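You operate a simulated robot arm through the tools that you are given. There is no shell and no other tool.

You run a simulated robot arm. Do the job below in one go: nothing can be reset, and whatever is moved stays where it is left.

JOB
Set the teal tray's mild blank on the middle of the grey machine's magnet, switch it on, centre the table.
Fine: pull the panel's stop out, one press of its green ON button, then CENTRE.

The check looks at the end state, three seconds after you hand in, the way a careful person would. Anything else that was tipped, shoved, dropped, spilled or broken makes it a failure.

ROBOT AND FRAMES
A 6-joint arm with a two-finger gripper, fixed in place. Base frame: the origin is on the floor under the middle of its stand, x ahead of it, y to its left, z up. Units: mm, rad, N and s.
It reaches about 1298 mm from its shoulder. Its first joint turns from -2.601 to 2.601 rad. Payload 1.57 kg.
The tool frame sits at the grasp point between the pads (the TCP): z along the fingers, y along the line on which they close. The tips reach 21 mm beyond it. The gripper opens to 70 mm; its body begins 50 mm behind the TCP.
Orientation is that of the tool frame in the base frame, as a unit quaternion [x, y, z, w]. With the fingers straight down and closing along the base's y, the tool's x points along the base's -x, its y along +y and its z along -z.

CONTROLS
- The arm moves only by the tool send_rows. Its argument "increments" is one flat list of numbers, 7 for each row, row after row: the shift along the tool's x, y, z in mm, then the turn, a rotation vector about the tool's x, y, z in rad, then the opening, from 0 (shut) to 1 (fully open). In form: [dx, dy, dz, rx, ry, rz, jaw, dx, dy, dz, rx, ry, rz, jaw, ...]. A call has 1 to 20 rows; each row shifts and turns the commanded pose from where the row before left it, along the tool's axes as they then stand. Each row takes 0.2 s and may step no farther than 50 mm and 0.15 rad from the row before; otherwise, or with a gripper value out of range, the whole call is refused. A pose out of reach is approached as far as the arm can. The call stops where the force on the tool passes 70 N (or 10 N more than at its start, if that is more) or the arm is blocked; 0.2 s more then pass. The fingers move at their own pace (about 64.8 mm/s each) and stop on an object; they squeeze with about 30 N. The grip force told is the motor's: it shows also when the fingers shut on nothing. Time passes only in rows, and 0.2 s behind the last, so rows that do not move let the fingers close. The reply holds the time, the measured pose of the TCP, the force on the tool along the base axes, the opening and the grip force, in the units named above and with some noise, with the torque about the TCP (base axes, N m) and any sound that the robot's microphone picked up.
- Cameras (640 x 400 px; columns grow to the right, rows downward): "scene" is fixed at [47.1, 649, 1607.5]; the picture's right is [-0.11, -0.99, 0.00], its down [-0.81, 0.09, -0.59] and it looks along [0.58, -0.07, -0.81] (base axes); focal length 241 px, centre (320, 200). "wrist" rides on the gripper at [79, 4, -81] in the tool frame; the picture's right is [-0.05, 1.00, 0.00], its down [-0.67, -0.04, -0.74] and it looks along [-0.74, -0.04, 0.67] (tool axes); focal length 256 px, centre (320, 200). There is no depth. A picture from a camera that has moved, and an enlarged one, comes with that camera's place and axes in the base frame and with its lens. The place of the scene camera against the robot may be out by one fixed shift of up to 12 mm in any direction.
- capture(camera): a new picture of that camera. No time passes.
- raise_lower(by): slides the trunk up (or, below 0, down) by that many mm; the arm rides with it, the base frame stays. It gives what a move gives, with no picture.
- inspect(camera, box): a new picture of the part [left, top, right, bottom] of that camera's present view, enlarged. No time passes.
- sign_off(): hands the job in; it is judged then, once.

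Nothing tells you positions but the pictures and the camera data. Unless the task says otherwise, let go and move clear before handing in.

The tools are called after "Request:" as a command line: name --argument value ..., lists and objects as JSON in quotes. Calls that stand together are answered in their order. send_rows: Moves the arm, as the interface text tells. Its arguments: {"type":"object","properties":{"increments":{"type":"array","items":{"type":"number"}}},"required":["increments"]} The other tools are called the same way: raise_lower (by) moves the trunk up or down; capture (camera) takes a picture; inspect (camera, box) takes an enlarged picture of a part of a camera's view; sign_off () hands the job in.

At the start:

```text
t: 0.0
tool_pos: [454.7, 498.4, 1229.2]
tool_rot: [0.0, 1.0, 0.0, 0.0]
contact_force: [-0.6, 1.2, 0.8]
moment: [0.0, 0.02, -0.03]
opening: 70.2
grip_force: 0.0
trunk travel left (down, up): [-910.0, 60.0]
```

scene: 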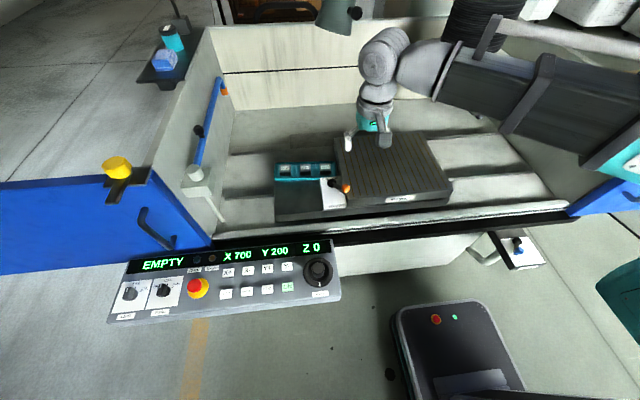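
wrist: 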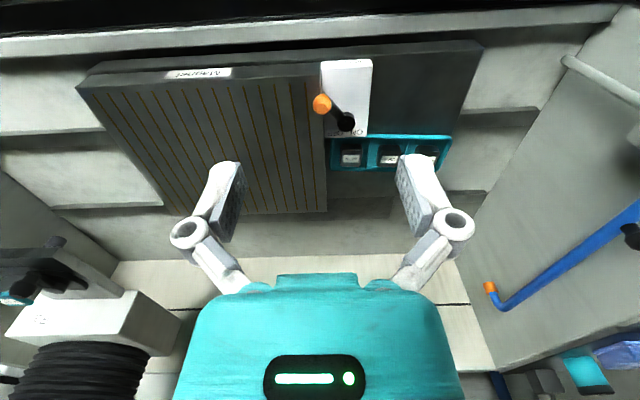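

I see a grey surface-grinder-like machine with a magnet chuck, a teal tray with blanks to its left, a control panel in front, and a lever on the chuck. I'll take enlarged pictures first.

Request:
inspect --camera "scene" --box '[260, 120, 460, 245]'

Request:
inspect --camera "scene" --box '[100, 230, 350, 330]'

Request:
inspect --camera "wrist" --box '[300, 50, 480, 180]'

Request:
inspect --camera "scene" --box '[370, 220, 640, 400]'

Request:
inspect --camera "scene" --box '[100, 0, 380, 175]'

```text
3.20 times, centred on (360, 182) of scene
camera zoom: at [47.1, 649.0, 1607.5], right [-0.11, -0.99, 0.0], down [-0.81, 0.09, -0.59], along [0.58, -0.07, -0.81], focal length 771 px, centre (192, 256)
```

zoom: 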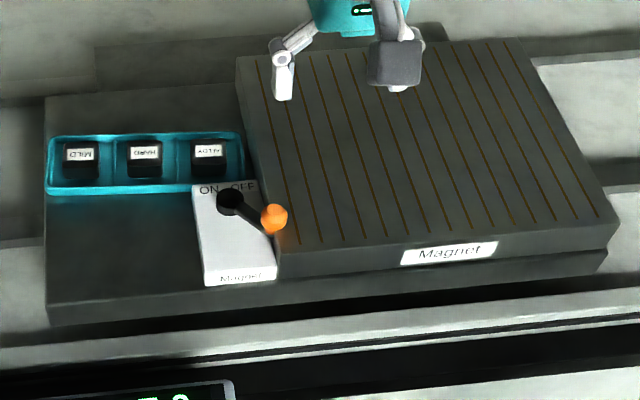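

```text
2.56 times, centred on (225, 280) of scene
camera zoom: at [47.1, 649.0, 1607.5], right [-0.11, -0.99, 0.0], down [-0.81, 0.09, -0.59], along [0.58, -0.07, -0.81], focal length 616 px, centre (563, -5)
```

zoom: 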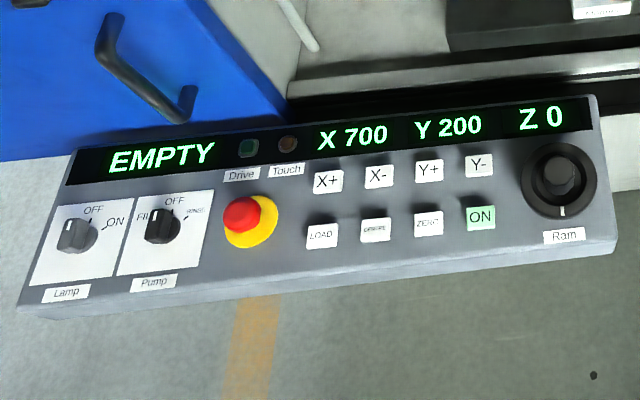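

```text
3.08 times, centred on (390, 115) of wrist
camera zoom: at [374.9, 503.7, 1311.1], right [0.05, 1.0, 0.0], down [0.67, -0.04, 0.74], along [0.74, -0.04, -0.67], focal length 788 px, centre (105, 462)
```

zoom: 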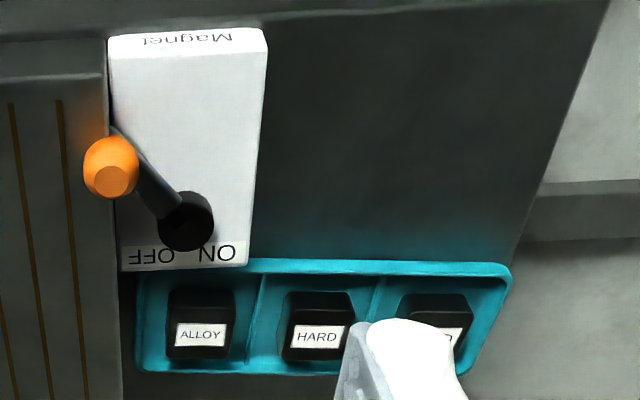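

```text
2.22 times, centred on (505, 310) of scene
camera zoom: at [47.1, 649.0, 1607.5], right [-0.11, -0.99, 0.0], down [-0.81, 0.09, -0.59], along [0.58, -0.07, -0.81], focal length 535 px, centre (-91, -44)
```

zoom: 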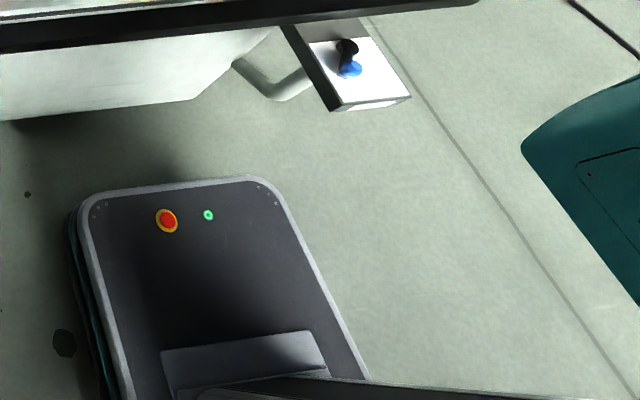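

```text
2.29 times, centred on (240, 88) of scene
camera zoom: at [47.1, 649.0, 1607.5], right [-0.11, -0.99, 0.0], down [-0.81, 0.09, -0.59], along [0.58, -0.07, -0.81], focal length 550 px, centre (503, 457)
```

zoom: 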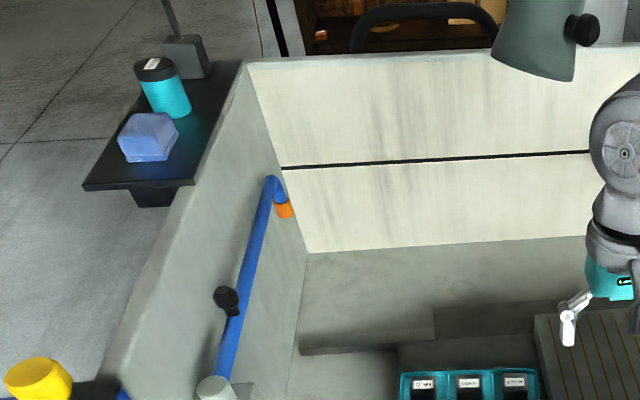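

The blanks sit in the teal tray (MILD at the largest y), the lever box is between the tray and the magnet, and the panel is in front of the door. I'll move closer above the tray to triangulate with the wrist camera.

Request:
send_rows --increments '[-25, 20, 20, 0, 0, 0, 1, -25, 20, 20, 0, 0, 0, 1, -25, 20, 20, 0, 0, 0, 1, -25, 20, 20, 0, 0, 0, 1, 0, 0, 0, 0, 0, 0, 1]'

Request:
capture --camera "wrist"

Request:
capture --camera "scene"

```text
t: 1.2
tool_pos: [553.1, 580.2, 1229.1]
tool_rot: [0.0, 1.0, 0.0, 0.001]
contact_force: [-0.5, 0.2, 0.3]
moment: [0.02, 0.02, -0.02]
opening: 70.1
grip_force: 0.1
out of reach, approached as far as the arm can: row 1, 2, 3, 4
trunk travel left (down, up): [-910.0, 60.0]
```

```text
taken
camera wrist: at [474.2, 584.2, 1311.3], right [0.05, 1.0, 0.0], down [0.67, -0.04, 0.74], along [0.74, -0.04, -0.67], focal length 256 px, centre (320, 200)
```

wrist: 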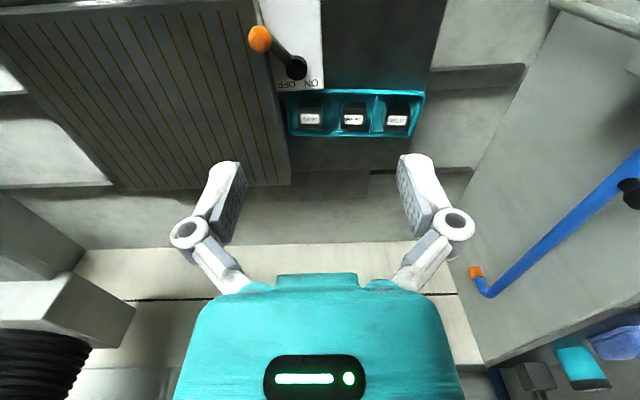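

```text
taken
```

scene: 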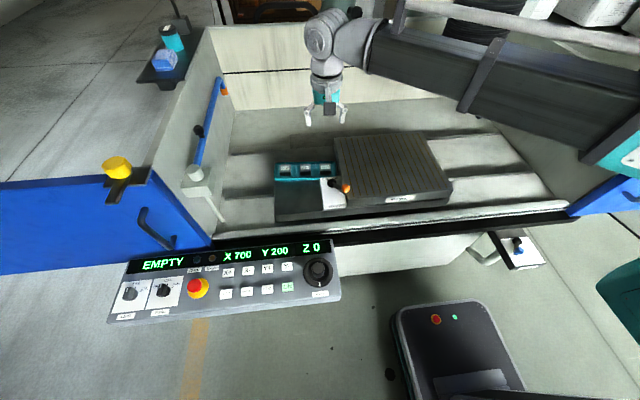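

The arm cannot come lower at this trunk height; triangulating the two wrist pictures puts the HARD blank's top near (736, 635, 875) and MILD near (740, 714, 875). I'll lower the trunk and look again.

Request:
raise_lower --by -150

Request:
capture --camera "wrist"

Request:
capture --camera "scene"

```text
t: 3.0
tool_pos: [554.6, 579.4, 1078.6]
tool_rot: [-0.001, 1.0, 0.0, -0.001]
contact_force: [0.2, -1.2, 0.6]
moment: [0.0, 0.01, -0.02]
opening: 70.0
grip_force: 0.1
trunk travel left (down, up): [-760.0, 210.0]
```

```text
taken
camera wrist: at [474.3, 584.3, 1161.1], right [0.05, 1.0, 0.0], down [0.67, -0.04, 0.74], along [0.74, -0.04, -0.67], focal length 256 px, centre (320, 200)
```

wrist: 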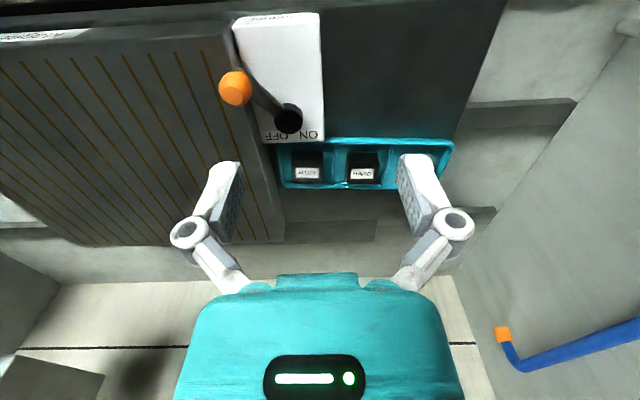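

```text
taken
```

scene: 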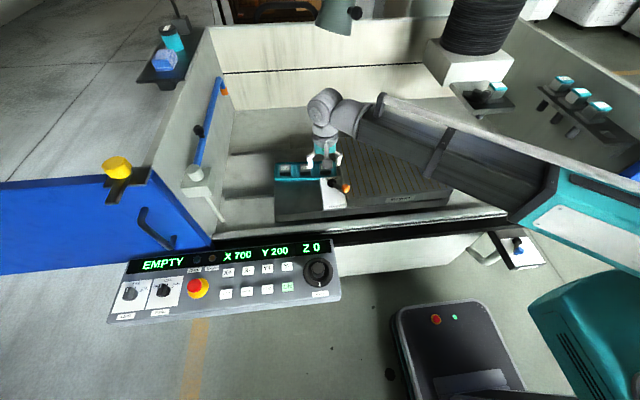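

The wrist triangulation agrees well (HARD near (736, 634, 875)). I'll move over toward the MILD blank, staying high.

Request:
send_rows --increments '[-30, 34, 0, 0, 0, 0, 1, -30, 34, 0, 0, 0, 0, 1, -30, 33, 10, 0, 0, 0, 1, -30, 33, 20, 0, 0, 0, 1, 0, 0, 0, 0, 0, 0, 1]'

Request:
capture --camera "wrist"

Request:
inspect --camera "wrist" --box '[220, 30, 420, 155]'

```text
t: 4.2
tool_pos: [676.2, 714.8, 1079.2]
tool_rot: [0.0, 1.0, 0.0, 0.0]
contact_force: [0.9, -0.2, 0.5]
moment: [-0.02, -0.01, 0.01]
opening: 69.8
grip_force: 0.0
out of reach, approached as far as the arm can: row 3, 4
trunk travel left (down, up): [-760.0, 210.0]
```

```text
taken
camera wrist: at [596.3, 719.3, 1161.1], right [0.05, 1.0, 0.0], down [0.67, -0.04, 0.74], along [0.74, -0.04, -0.67], focal length 256 px, centre (320, 200)
```

wrist: 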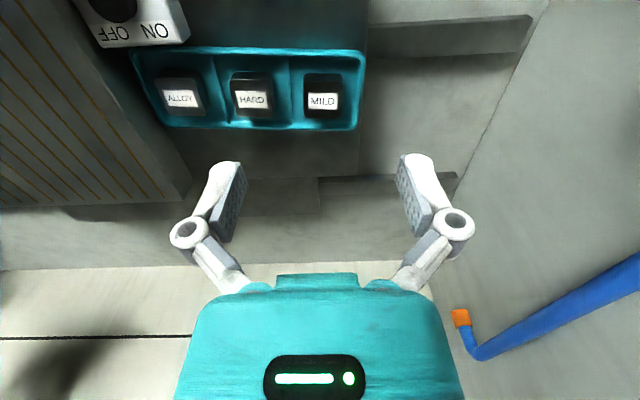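

```text
3.20 times, centred on (320, 92) of wrist
camera zoom: at [596.3, 719.3, 1161.1], right [0.05, 1.0, 0.0], down [0.67, -0.04, 0.74], along [0.74, -0.04, -0.67], focal length 819 px, centre (320, 544)
```

zoom: 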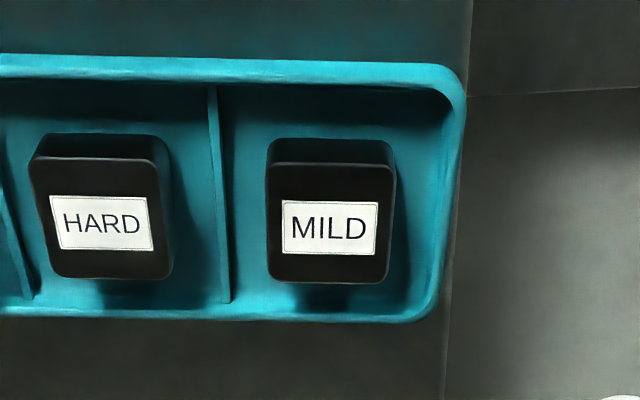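

MILD is clearly identified, with its top near (738, 715, 880), about 45 mm square, and the machine is yawed around -4°. I need to know the finger thickness and the tray's rim height before choosing the grasp.

Request:
inspect --camera "wrist" --box '[160, 140, 260, 250]'

Request:
inspect --camera "scene" --box '[265, 150, 355, 230]'

Request:
inspect --camera "wrist" --box '[290, 40, 370, 135]'

```text
3.64 times, centred on (210, 195) of wrist
camera zoom: at [596.3, 719.3, 1161.1], right [0.05, 1.0, 0.0], down [0.67, -0.04, 0.74], along [0.74, -0.04, -0.67], focal length 931 px, centre (720, 218)
```

zoom: 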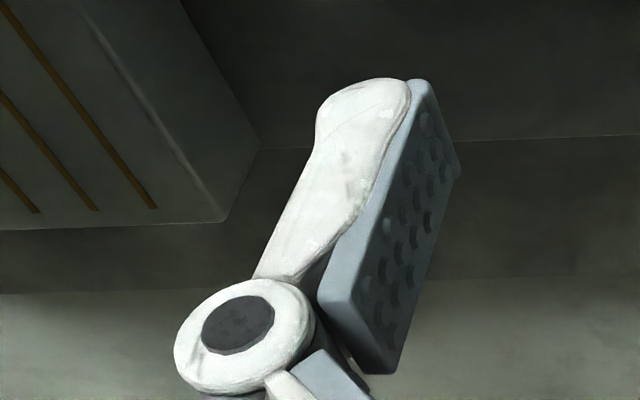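

```text
5.00 times, centred on (310, 190) of scene
camera zoom: at [47.1, 649.0, 1607.5], right [-0.11, -0.99, 0.0], down [-0.81, 0.09, -0.59], along [0.58, -0.07, -0.81], focal length 1204 px, centre (370, 250)
```

zoom: 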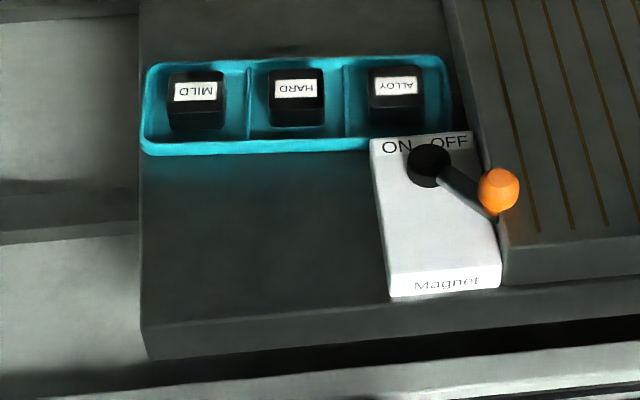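

```text
4.21 times, centred on (330, 88) of wrist
camera zoom: at [596.3, 719.3, 1161.1], right [0.05, 1.0, 0.0], down [0.67, -0.04, 0.74], along [0.74, -0.04, -0.67], focal length 1078 px, centre (278, 674)
```

zoom: 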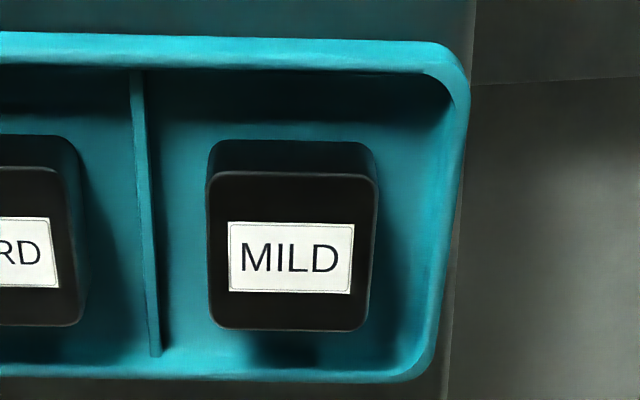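

The fingers are about 14 mm thick, so I must know how far the blank stands above the tray rim. I'll back off a little in x and come lower with the trunk for a flatter view.

Request:
send_rows --increments '[20, 0, 0, 0, 0, 0, 1, 20, 0, 0, 0, 0, 0, 1, 10, 0, 0, 0, 0, 0, 1, 0, 0, 0, 0, 0, 0, 1]'

Request:
raise_lower --by -120

Request:
capture --camera "wrist"

Request:
inspect --camera "wrist" --box '[220, 90, 420, 215]'

Request:
capture --camera "scene"

```text
t: 5.2
tool_pos: [623.0, 714.3, 1078.6]
tool_rot: [0.0, 1.0, 0.0, 0.0]
contact_force: [1.1, 0.4, 0.4]
moment: [0.0, 0.03, -0.02]
opening: 69.8
grip_force: 0.2
trunk travel left (down, up): [-760.0, 210.0]
```

```text
t: 6.7
tool_pos: [624.4, 713.1, 958.9]
tool_rot: [0.0, 1.0, 0.0, 0.0]
contact_force: [0.2, -0.4, 0.4]
moment: [0.0, 0.02, -0.01]
opening: 70.1
grip_force: 0.0
trunk travel left (down, up): [-640.0, 330.0]
```

```text
taken
camera wrist: at [544.2, 718.0, 1041.1], right [0.05, 1.0, 0.0], down [0.67, -0.04, 0.74], along [0.74, -0.04, -0.67], focal length 256 px, centre (320, 200)
```

wrist: 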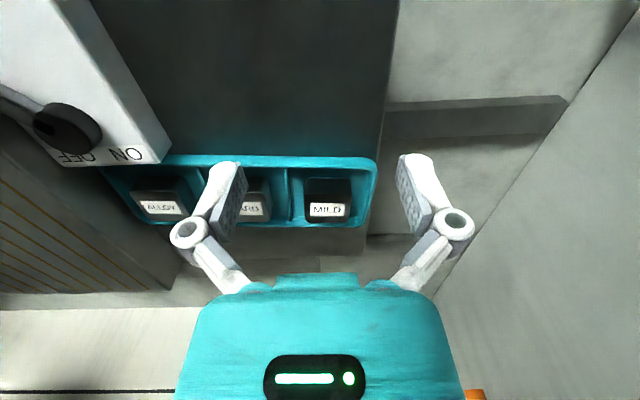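

```text
3.20 times, centred on (320, 152) of wrist
camera zoom: at [544.2, 718.0, 1041.1], right [0.05, 1.0, 0.0], down [0.67, -0.04, 0.74], along [0.74, -0.04, -0.67], focal length 819 px, centre (320, 352)
```

zoom: 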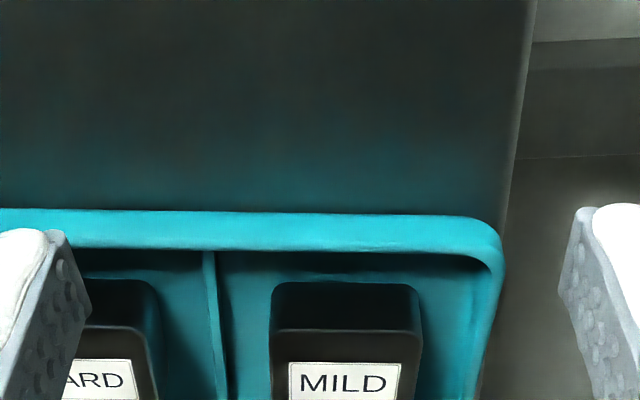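

```text
taken
```

scene: 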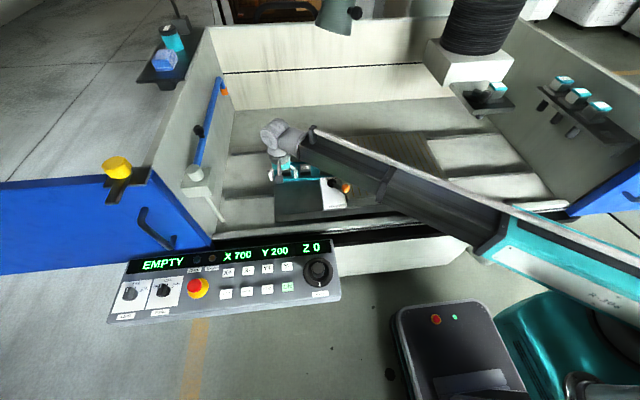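

Request:
inspect --camera "wrist" --box '[270, 145, 390, 240]'

Request:
inspect --camera "wrist" --box '[0, 40, 200, 240]'

```text
4.21 times, centred on (330, 192) of wrist
camera zoom: at [544.2, 718.0, 1041.1], right [0.05, 1.0, 0.0], down [0.67, -0.04, 0.74], along [0.74, -0.04, -0.67], focal length 1078 px, centre (278, 232)
```

zoom: 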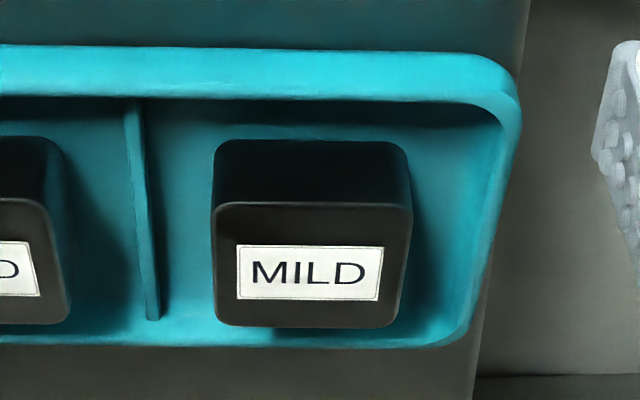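

```text
2.00 times, centred on (100, 140) of wrist
camera zoom: at [544.2, 718.0, 1041.1], right [0.05, 1.0, 0.0], down [0.67, -0.04, 0.74], along [0.74, -0.04, -0.67], focal length 512 px, centre (760, 320)
```

zoom: 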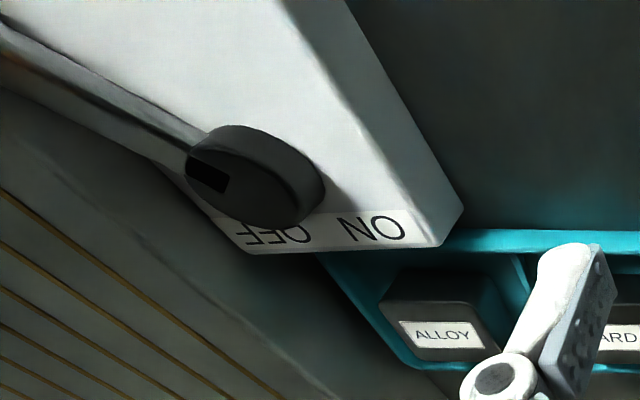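

The blank is about 45 × 45 × 20 mm (top z ≈ 878, centre ≈ (739, 715)) and stands about 12 mm above the tray rim, so I can grip it from above the rim. I'll turn the gripper 0.07 rad to match the tray and move over the blank.

Request:
send_rows --increments '[0, 0, 0, 0, 0, 0.07, 0.86, -38, 3.4, 0, 0, 0, 0, 0.86, -38, 3.4, 0, 0, 0, 0, 0.86, -38.2, 3.4, 0, 0, 0, 0, 0.86, 0, 0, 0, 0, 0, 0, 0.86]'

Request:
capture --camera "wrist"

Request:
inspect --camera "wrist" --box '[220, 40, 420, 190]'

```text
t: 7.8
tool_pos: [736.8, 713.8, 959.1]
tool_rot: [0.035, 0.999, 0.0, 0.0]
contact_force: [0.8, -1.0, -1.0]
moment: [-0.02, 0.01, 0.03]
opening: 60.2
grip_force: 0.1
trunk travel left (down, up): [-640.0, 330.0]
```

```text
taken
camera wrist: at [656.4, 725.2, 1040.9], right [0.12, 0.99, 0.0], down [0.66, -0.08, 0.74], along [0.74, -0.09, -0.67], focal length 256 px, centre (320, 200)
```

wrist: 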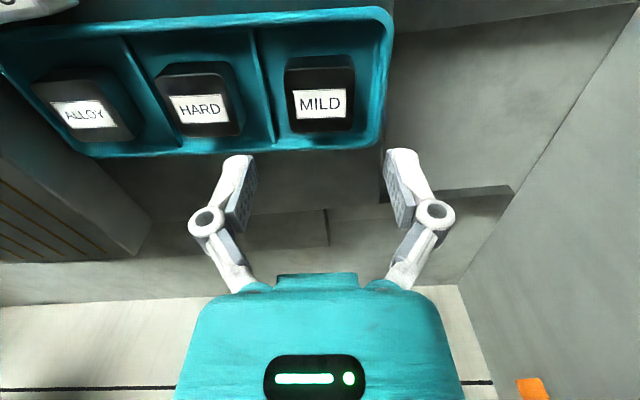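

```text
2.67 times, centred on (320, 115) of wrist
camera zoom: at [656.4, 725.2, 1040.9], right [0.12, 0.99, 0.0], down [0.66, -0.08, 0.74], along [0.74, -0.09, -0.67], focal length 683 px, centre (320, 427)
```

zoom: 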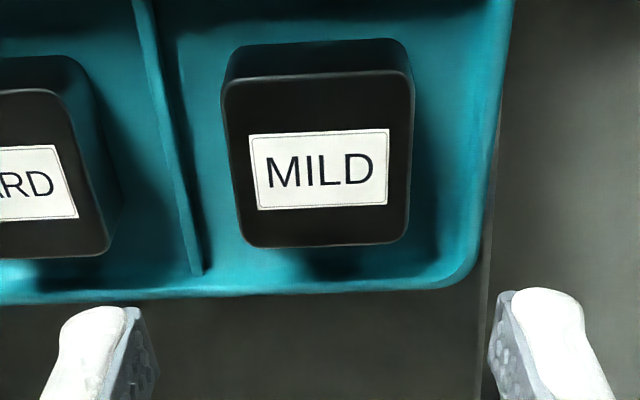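

The gripper is aligned and nearly centred on the MILD blank (≈(739.6, 714.7)). I'll trim the offset and test a downward move of the arm.

Request:
send_rows --increments '[-2.7, 1.1, 0, 0, 0, 0, 0.86, 0, 0, 15, 0, 0, 0, 0.86, 0, 0, 15, 0, 0, 0, 0.86, 0, 0, 0, 0, 0, 0, 0.86]'

```text
t: 8.8
tool_pos: [739.0, 716.1, 958.1]
tool_rot: [0.035, 0.999, 0.0, 0.001]
contact_force: [-0.1, 0.0, 0.2]
moment: [0.06, -0.01, -0.01]
opening: 60.2
grip_force: 0.0
out of reach, approached as far as the arm can: row 2, 3
trunk travel left (down, up): [-640.0, 330.0]
```

The arm is at its lower limit relative to the trunk, so I'll descend with the trunk in two stages.

Request:
raise_lower --by -48

Request:
capture --camera "wrist"

Request:
inspect --camera "wrist" --box '[200, 70, 440, 220]'

```text
t: 9.8
tool_pos: [738.4, 716.1, 912.0]
tool_rot: [0.035, 0.999, 0.0, 0.0]
contact_force: [-0.2, 0.4, -0.5]
moment: [0.03, 0.02, 0.04]
opening: 60.4
grip_force: 0.0
trunk travel left (down, up): [-592.0, 378.0]
```

```text
taken
camera wrist: at [659.5, 726.3, 993.1], right [0.12, 0.99, 0.0], down [0.66, -0.08, 0.74], along [0.74, -0.09, -0.67], focal length 256 px, centre (320, 200)
```

wrist: 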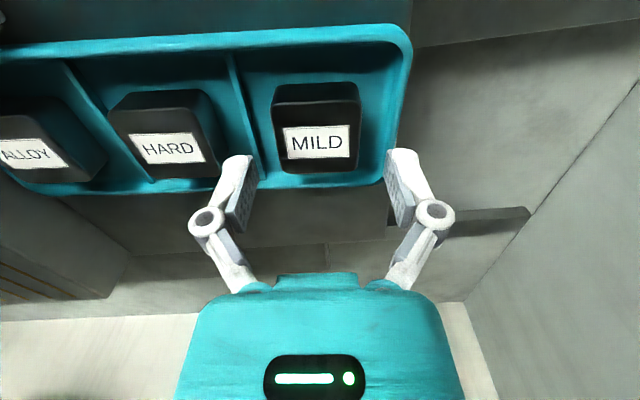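

```text
2.67 times, centred on (320, 145) of wrist
camera zoom: at [659.5, 726.3, 993.1], right [0.12, 0.99, 0.0], down [0.66, -0.08, 0.74], along [0.74, -0.09, -0.67], focal length 683 px, centre (320, 347)
```

zoom: 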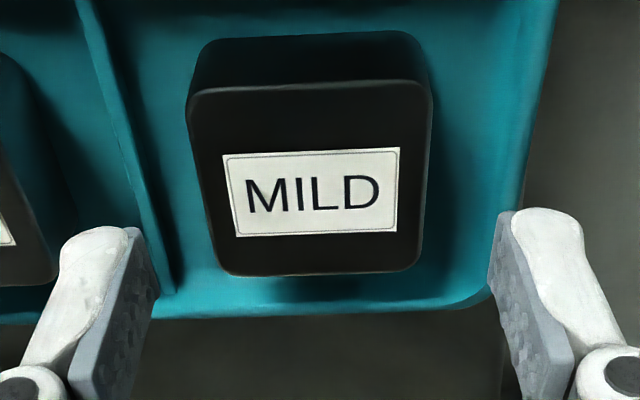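

Centred to within about 1 mm. I'll trim and go down further in small steps.

Request:
send_rows --increments '[-1.5, -0.9, 0, 0, 0, 0, 0.86, 0, 0, 0, 0, 0, 0, 0.86]'

Request:
raise_lower --by -18

Request:
inspect --camera "wrist" --box '[190, 90, 450, 260]'

Request:
inspect --camera "scene" --box '[230, 120, 350, 220]'

```text
t: 10.3
tool_pos: [740.9, 714.5, 909.9]
tool_rot: [0.034, 0.999, 0.0, -0.001]
contact_force: [0.1, 0.2, -0.2]
moment: [-0.01, 0.01, -0.01]
opening: 60.2
grip_force: 0.1
trunk travel left (down, up): [-592.0, 378.0]
```

```text
t: 11.0
tool_pos: [741.3, 714.4, 893.1]
tool_rot: [0.035, 0.999, 0.0, 0.0]
contact_force: [-0.1, 0.6, 0.4]
moment: [0.02, 0.01, -0.01]
opening: 60.2
grip_force: 0.0
trunk travel left (down, up): [-574.0, 396.0]
```

```text
2.35 times, centred on (320, 175) of wrist
camera zoom: at [661.0, 725.2, 975.0], right [0.12, 0.99, 0.0], down [0.66, -0.08, 0.74], along [0.74, -0.09, -0.67], focal length 602 px, centre (320, 259)
```

zoom: 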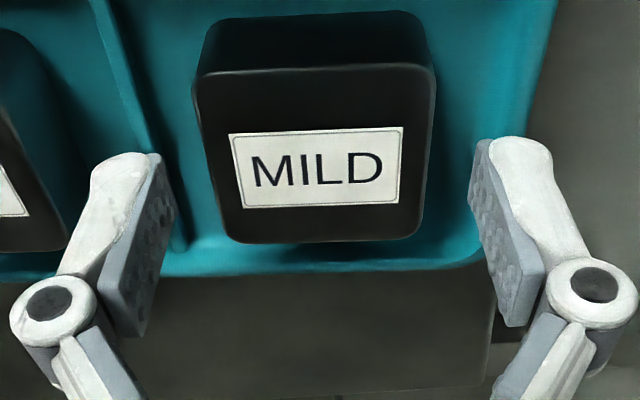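

```text
4.00 times, centred on (290, 170) of scene
camera zoom: at [47.1, 649.0, 1607.5], right [-0.11, -0.99, 0.0], down [-0.81, 0.09, -0.59], along [0.58, -0.07, -0.81], focal length 963 px, centre (440, 320)
```

zoom: 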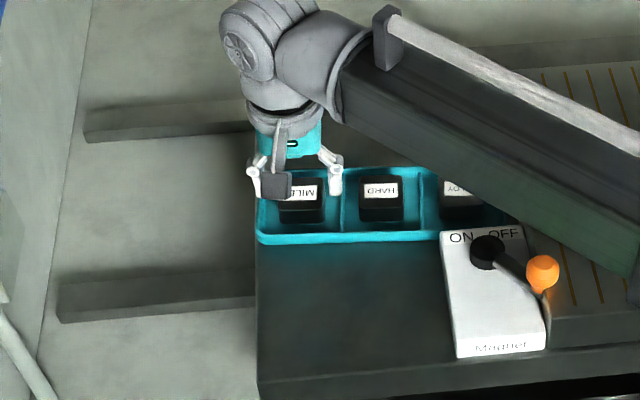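

Request:
raise_lower --by -3

Request:
send_rows --increments '[0, 0, 0, 0, 0, 0, 0.75, 0, 0, 0, 0, 0, 0, 0.6, 0, 0, 0, 0, 0, 0, 0.3, 0, 0, 0, 0, 0, 0, 0.3, 0, 0, 0, 0, 0, 0, 0.3]'

Request:
inspect --camera "wrist" --box '[190, 90, 450, 260]'

```text
t: 11.5
tool_pos: [740.4, 714.4, 889.8]
tool_rot: [0.036, 0.999, 0.0, 0.0]
contact_force: [1.1, -0.8, 0.1]
moment: [0.01, -0.03, -0.03]
opening: 60.0
grip_force: 0.1
trunk travel left (down, up): [-571.0, 399.0]
```

```text
t: 12.7
tool_pos: [739.6, 715.0, 889.8]
tool_rot: [0.035, 0.999, 0.0, 0.0]
contact_force: [0.7, -0.9, 0.9]
moment: [-0.16, -0.04, 0.01]
opening: 46.0
grip_force: 29.5
trunk travel left (down, up): [-571.0, 399.0]
```

```text
2.35 times, centred on (320, 175) of wrist
camera zoom: at [661.1, 725.1, 972.1], right [0.12, 0.99, 0.0], down [0.66, -0.08, 0.74], along [0.74, -0.09, -0.67], focal length 602 px, centre (320, 259)
```

zoom: 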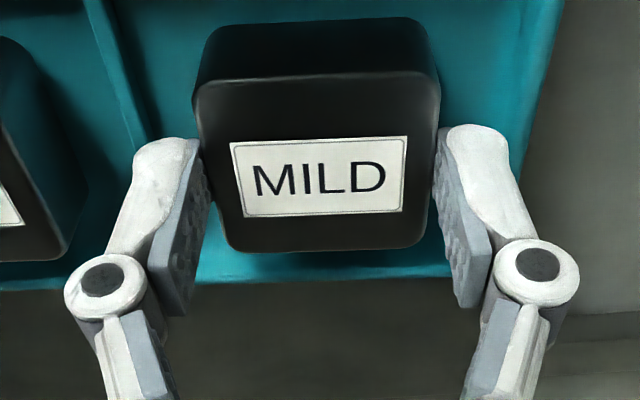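

The blank is gripped (46 mm, 29.5 N). I'll lift it with the trunk and check.

Request:
raise_lower --by 30

Request:
raise_lower --by 130

Request:
capture --camera "wrist"

Request:
capture --camera "scene"

```text
t: 13.5
tool_pos: [740.8, 714.7, 919.3]
tool_rot: [0.034, 0.999, 0.0, 0.0]
contact_force: [-0.3, -0.1, -4.6]
moment: [-0.01, 0.05, 0.03]
opening: 45.5
grip_force: 29.6
trunk travel left (down, up): [-601.0, 369.0]
```

```text
t: 15.1
tool_pos: [740.4, 713.9, 1049.5]
tool_rot: [0.035, 0.999, 0.0, 0.0]
contact_force: [0.0, -0.8, -4.3]
moment: [0.06, 0.02, -0.01]
opening: 45.6
grip_force: 29.8
trunk travel left (down, up): [-731.0, 239.0]
```

```text
taken
camera wrist: at [661.5, 725.6, 1131.5], right [0.12, 0.99, 0.0], down [0.66, -0.08, 0.74], along [0.74, -0.09, -0.67], focal length 256 px, centre (320, 200)
```

wrist: 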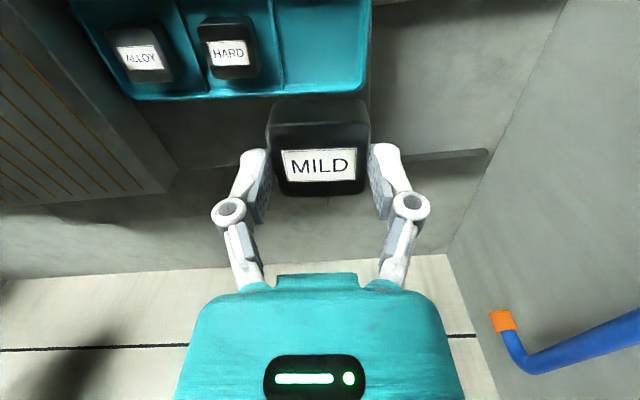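

```text
taken
```

scene: 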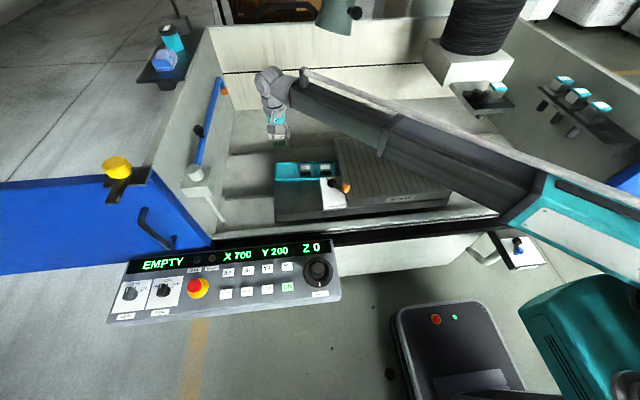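

The blank is held (about 4.4 N weight) and the tray is otherwise undisturbed. I'll carry it at this height toward the magnet and take views of the magnet's corners.

Request:
send_rows --increments '[22.7, -43.7, 0, 0, 0, 0, 0.3, 22.7, -43.7, 0, 0, 0, 0, 0.3, 22.7, -43.7, 0, 0, 0, 0, 0.3, 22.7, -43.7, 0, 0, 0, 0, 0.3, 22.7, -43.7, 0, 0, 0, 0, 0.3, 22.7, -43.7, 0, 0, 0, 0, 0.3, 22.7, -43.7, 0, 0, 0, 0, 0.3, 0, 0, 0, 0, 0, 0, 0.3]'

Request:
capture --camera "wrist"

Request:
capture --camera "scene"

```text
t: 16.9
tool_pos: [561.2, 420.9, 1049.8]
tool_rot: [0.036, 0.999, 0.001, 0.0]
contact_force: [-0.4, -0.3, -4.4]
moment: [0.02, -0.01, -0.01]
opening: 45.7
grip_force: 29.9
trunk travel left (down, up): [-731.0, 239.0]
```

```text
taken
camera wrist: at [483.0, 430.2, 1132.0], right [0.12, 0.99, 0.0], down [0.66, -0.08, 0.74], along [0.74, -0.09, -0.67], focal length 256 px, centre (320, 200)
```

wrist: 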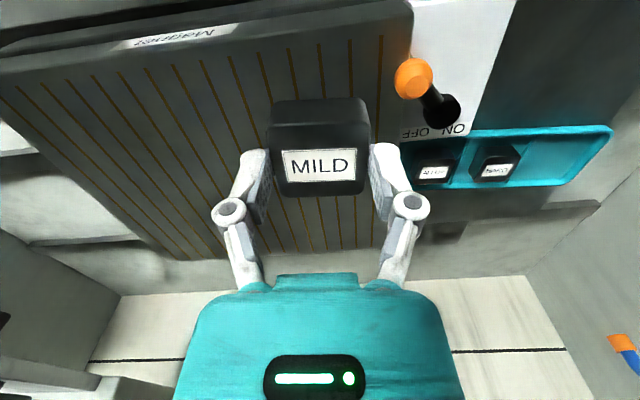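

```text
taken
```

scene: 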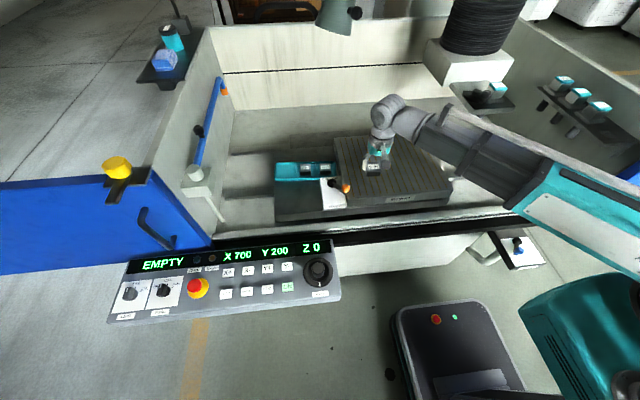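

Request:
inspect --camera "wrist" --box '[0, 0, 320, 200]'

Request:
inspect --camera "wrist" --box '[300, 0, 500, 140]'

Request:
inspect --camera "wrist" --box '[100, 180, 460, 290]'

```text
2.00 times, centred on (160, 100) of wrist
camera zoom: at [483.0, 430.2, 1132.0], right [0.12, 0.99, 0.0], down [0.66, -0.08, 0.74], along [0.74, -0.09, -0.67], focal length 512 px, centre (640, 400)
```

zoom: 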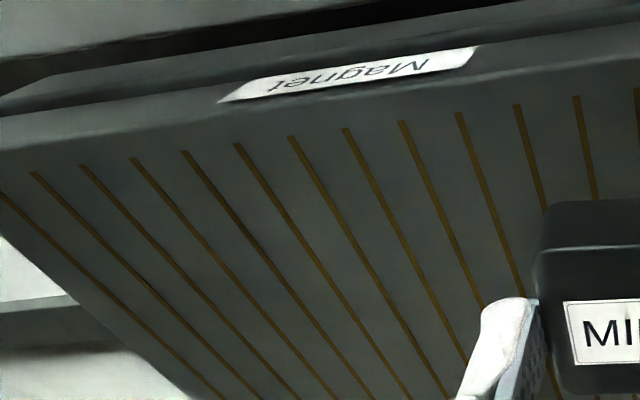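

```text
2.86 times, centred on (400, 70) of wrist
camera zoom: at [483.0, 430.2, 1132.0], right [0.12, 0.99, 0.0], down [0.66, -0.08, 0.74], along [0.74, -0.09, -0.67], focal length 731 px, centre (91, 571)
```

zoom: 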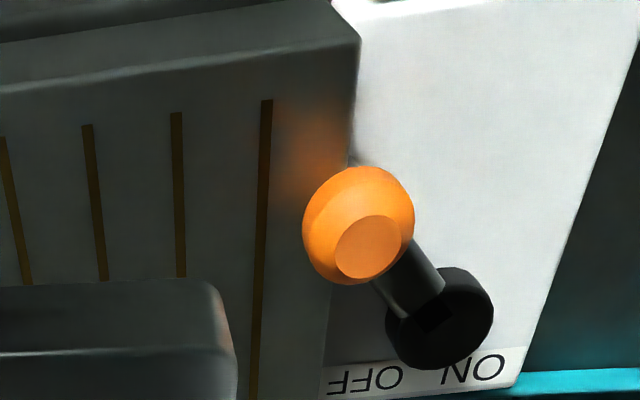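

```text
1.78 times, centred on (280, 235) of wrist
camera zoom: at [483.0, 430.2, 1132.0], right [0.12, 0.99, 0.0], down [0.66, -0.08, 0.74], along [0.74, -0.09, -0.67], focal length 455 px, centre (391, 138)
```

zoom: 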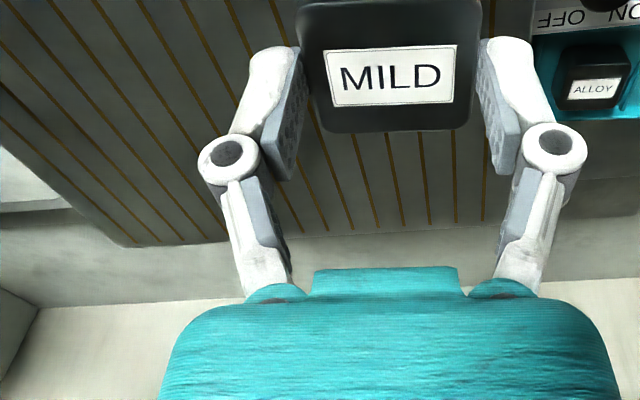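

The magnet appears axis-aligned: x ≈ 538–859, y ≈ 112–491, top z ≈ 910, so its middle is near (699, 301); the wheel head is far away (x > 1150). I'll square up the gripper and move above that point, then re-measure.

Request:
inspect --camera "wrist" --box '[140, 225, 260, 275]'

Request:
send_rows --increments '[0, 0, 0, 0, 0, -0.07, 0.3, -34.5, -30, 0, 0, 0, 0, 0.3, -34.5, -30, 0, 0, 0, 0, 0.3, -34.5, -30, 0, 0, 0, 0, 0.3, -34.5, -30, 0, 0, 0, 0, 0.3, 0, 0, 0, 0, 0, 0, 0.3]'

Request:
capture --camera "wrist"

Request:
capture --camera "scene"

```text
5.33 times, centred on (200, 250) of wrist
camera zoom: at [483.0, 430.2, 1132.0], right [0.12, 0.99, 0.0], down [0.66, -0.08, 0.74], along [0.74, -0.09, -0.67], focal length 1365 px, centre (960, -67)
```

zoom: 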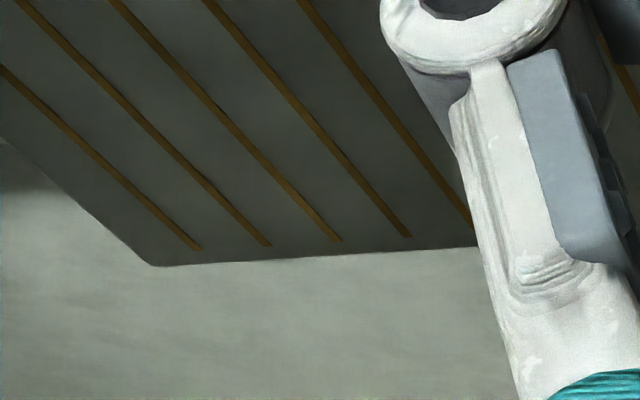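

```text
t: 18.2
tool_pos: [702.0, 300.6, 1050.1]
tool_rot: [0.001, 1.0, -0.001, 0.0]
contact_force: [-0.3, 0.3, -4.2]
moment: [0.03, 0.02, 0.01]
opening: 45.6
grip_force: 30.1
trunk travel left (down, up): [-731.0, 239.0]
```

```text
taken
camera wrist: at [622.2, 305.4, 1131.9], right [0.05, 1.0, 0.0], down [0.67, -0.04, 0.74], along [0.74, -0.04, -0.67], focal length 256 px, centre (320, 200)
```

wrist: 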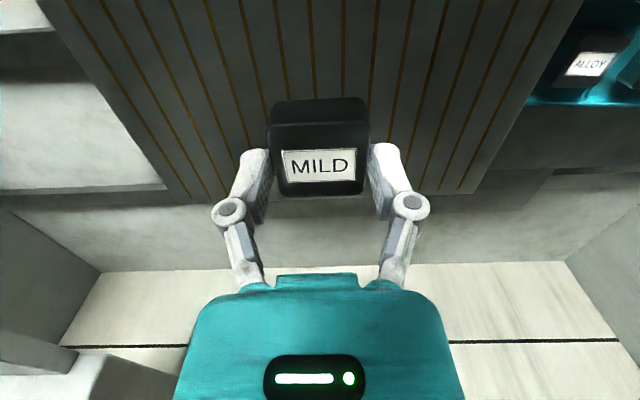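

```text
taken
```

scene: 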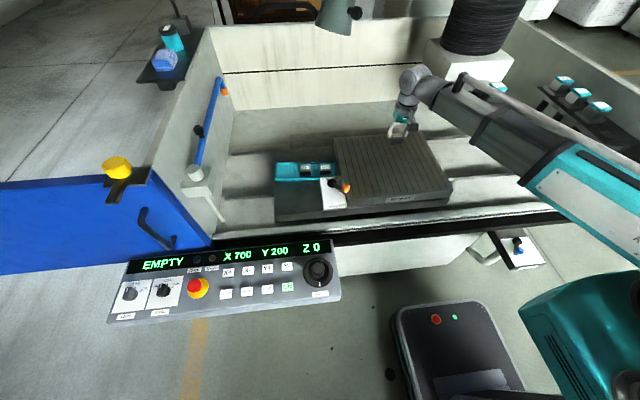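

Request:
inspect --camera "wrist" --box '[400, 130, 560, 230]'

Request:
inspect --camera "wrist" --box '[120, 130, 280, 230]'

Request:
inspect --camera "scene" --box '[320, 110, 470, 210]'

```text
4.00 times, centred on (480, 180) of wrist
camera zoom: at [622.2, 305.4, 1131.9], right [0.05, 1.0, 0.0], down [0.67, -0.04, 0.74], along [0.74, -0.04, -0.67], focal length 1024 px, centre (-320, 280)
```

zoom: 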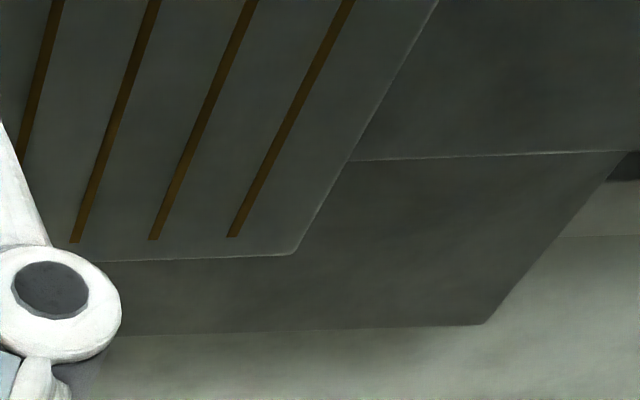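

```text
4.00 times, centred on (200, 180) of wrist
camera zoom: at [622.2, 305.4, 1131.9], right [0.05, 1.0, 0.0], down [0.67, -0.04, 0.74], along [0.74, -0.04, -0.67], focal length 1024 px, centre (800, 280)
```

zoom: 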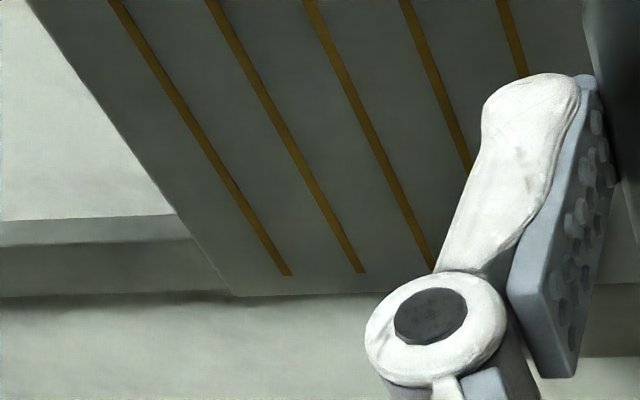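

```text
4.00 times, centred on (395, 160) of scene
camera zoom: at [47.1, 649.0, 1607.5], right [-0.11, -0.99, 0.0], down [-0.81, 0.09, -0.59], along [0.58, -0.07, -0.81], focal length 963 px, centre (20, 360)
```

zoom: 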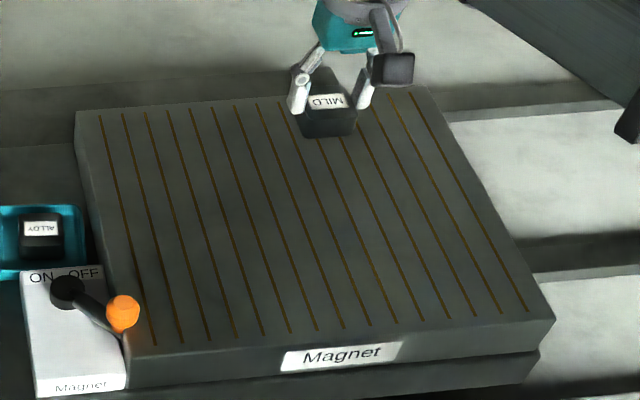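

Combining the views gives the magnet's top at z ≈ 898.5 with its middle near (710, 295). I'll shift there, lower to about 30 mm clearance and re-measure close up.

Request:
send_rows --increments '[-8, -5.2, 0, 0, 0, 0, 0.3, 0, 0, 0, 0, 0, 0, 0.3]'

Request:
raise_lower --by -80

Request:
capture --camera "wrist"

Request:
capture --camera "scene"

Request:
inspect --camera "wrist" --box '[0, 100, 260, 270]'

Request:
inspect --camera "wrist" --box '[380, 100, 640, 270]'

```text
t: 18.9
tool_pos: [708.6, 296.0, 1049.2]
tool_rot: [0.0, 1.0, 0.0, 0.0]
contact_force: [0.5, 0.0, -3.3]
moment: [0.03, 0.02, -0.02]
opening: 45.6
grip_force: 29.9
trunk travel left (down, up): [-731.0, 239.0]
```

```text
t: 20.0
tool_pos: [708.8, 296.7, 969.7]
tool_rot: [0.0, 1.0, 0.001, 0.0]
contact_force: [-0.3, -0.3, -3.8]
moment: [-0.06, -0.01, -0.02]
opening: 45.8
grip_force: 29.8
trunk travel left (down, up): [-651.0, 319.0]
```

```text
taken
camera wrist: at [628.8, 300.9, 1051.9], right [0.05, 1.0, 0.0], down [0.67, -0.04, 0.74], along [0.74, -0.04, -0.67], focal length 256 px, centre (320, 200)
```

wrist: 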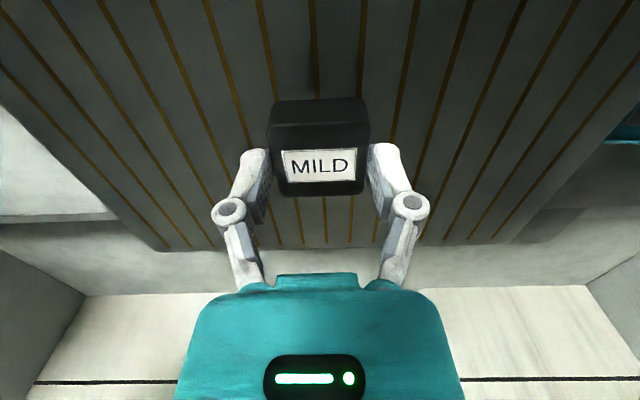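

```text
taken
```

scene: 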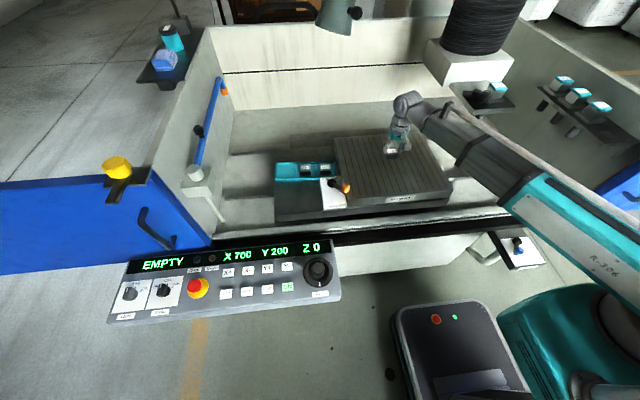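

```text
2.35 times, centred on (130, 185) of wrist
camera zoom: at [628.8, 300.9, 1051.9], right [0.05, 1.0, 0.0], down [0.67, -0.04, 0.74], along [0.74, -0.04, -0.67], focal length 602 px, centre (767, 235)
```

zoom: 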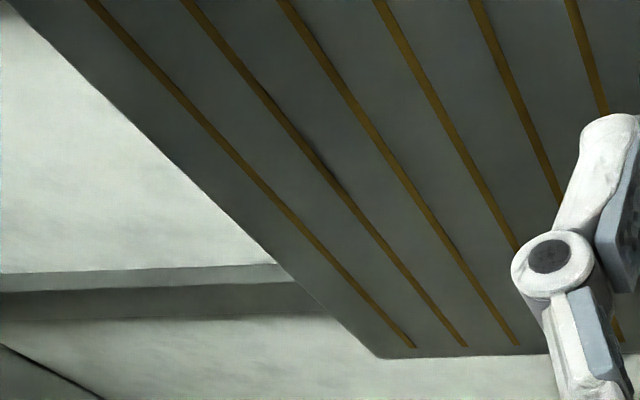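

```text
2.35 times, centred on (510, 185) of wrist
camera zoom: at [628.8, 300.9, 1051.9], right [0.05, 1.0, 0.0], down [0.67, -0.04, 0.74], along [0.74, -0.04, -0.67], focal length 602 px, centre (-127, 235)
```

zoom: 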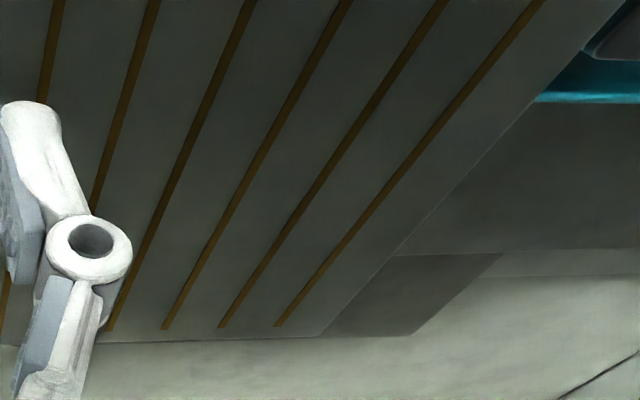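

The magnet's middle comes out at about (709, 296.4, 900), and the TCP stands at (708.8, 296.7). I'll lower in stages, watching the force.

Request:
raise_lower --by -30

Request:
capture --camera "wrist"

Request:
inspect --camera "wrist" --box '[230, 60, 410, 180]'

Request:
inspect --camera "scene" --box '[340, 90, 460, 190]'

```text
t: 20.8
tool_pos: [707.7, 296.6, 939.9]
tool_rot: [0.0, 1.0, 0.0, 0.0]
contact_force: [0.2, 0.8, -4.0]
moment: [-0.01, -0.01, 0.0]
opening: 45.8
grip_force: 30.3
trunk travel left (down, up): [-621.0, 349.0]
```

```text
taken
camera wrist: at [628.8, 300.8, 1021.9], right [0.05, 1.0, 0.0], down [0.67, -0.04, 0.74], along [0.74, -0.04, -0.67], focal length 256 px, centre (320, 200)
```

wrist: 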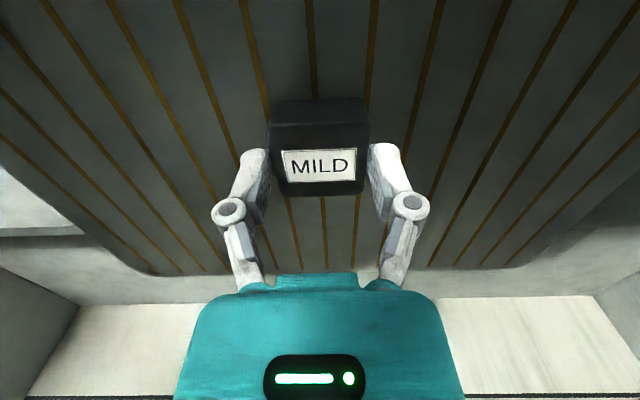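

```text
3.33 times, centred on (320, 120) of wrist
camera zoom: at [628.8, 300.8, 1021.9], right [0.05, 1.0, 0.0], down [0.67, -0.04, 0.74], along [0.74, -0.04, -0.67], focal length 853 px, centre (320, 467)
```

zoom: 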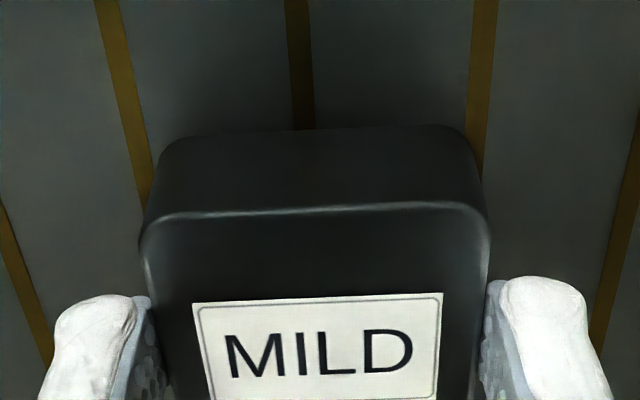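

```text
4.00 times, centred on (400, 140) of scene
camera zoom: at [47.1, 649.0, 1607.5], right [-0.11, -0.99, 0.0], down [-0.81, 0.09, -0.59], along [0.58, -0.07, -0.81], focal length 963 px, centre (0, 440)
```

zoom: 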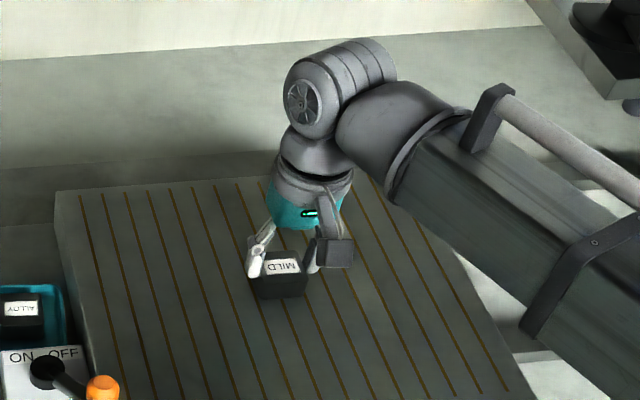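

The blank sits right over the magnet's central stripe. Lowering in fine steps now to find contact.

Request:
raise_lower --by -4

Request:
raise_lower --by -1.5

Request:
inspect --camera "scene" --box '[370, 120, 430, 170]'

```text
t: 21.3
tool_pos: [707.4, 296.7, 935.0]
tool_rot: [0.0, 1.0, 0.0, 0.0]
contact_force: [0.6, -0.5, -3.4]
moment: [0.01, -0.01, 0.0]
opening: 45.7
grip_force: 30.1
trunk travel left (down, up): [-617.0, 353.0]
```

```text
t: 21.8
tool_pos: [707.9, 294.8, 935.1]
tool_rot: [0.0, 1.0, 0.0, 0.001]
contact_force: [4.0, 2.1, 12.2]
moment: [-0.07, 0.18, 0.02]
opening: 45.8
grip_force: 30.0
trunk travel left (down, up): [-616.0, 354.0]
```

```text
8.00 times, centred on (400, 145) of scene
camera zoom: at [47.1, 649.0, 1607.5], right [-0.11, -0.99, 0.0], down [-0.81, 0.09, -0.59], along [0.58, -0.07, -0.81], focal length 1927 px, centre (-320, 640)
```

zoom: 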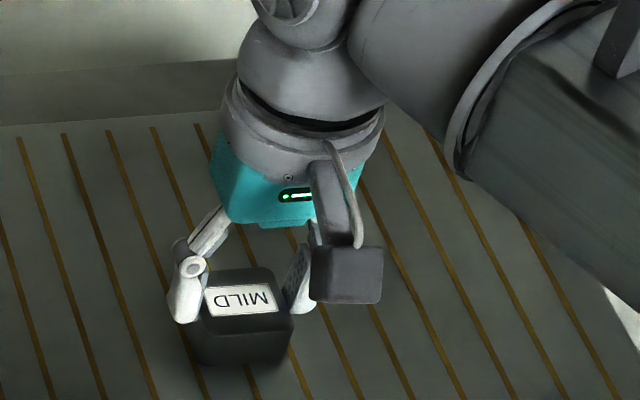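

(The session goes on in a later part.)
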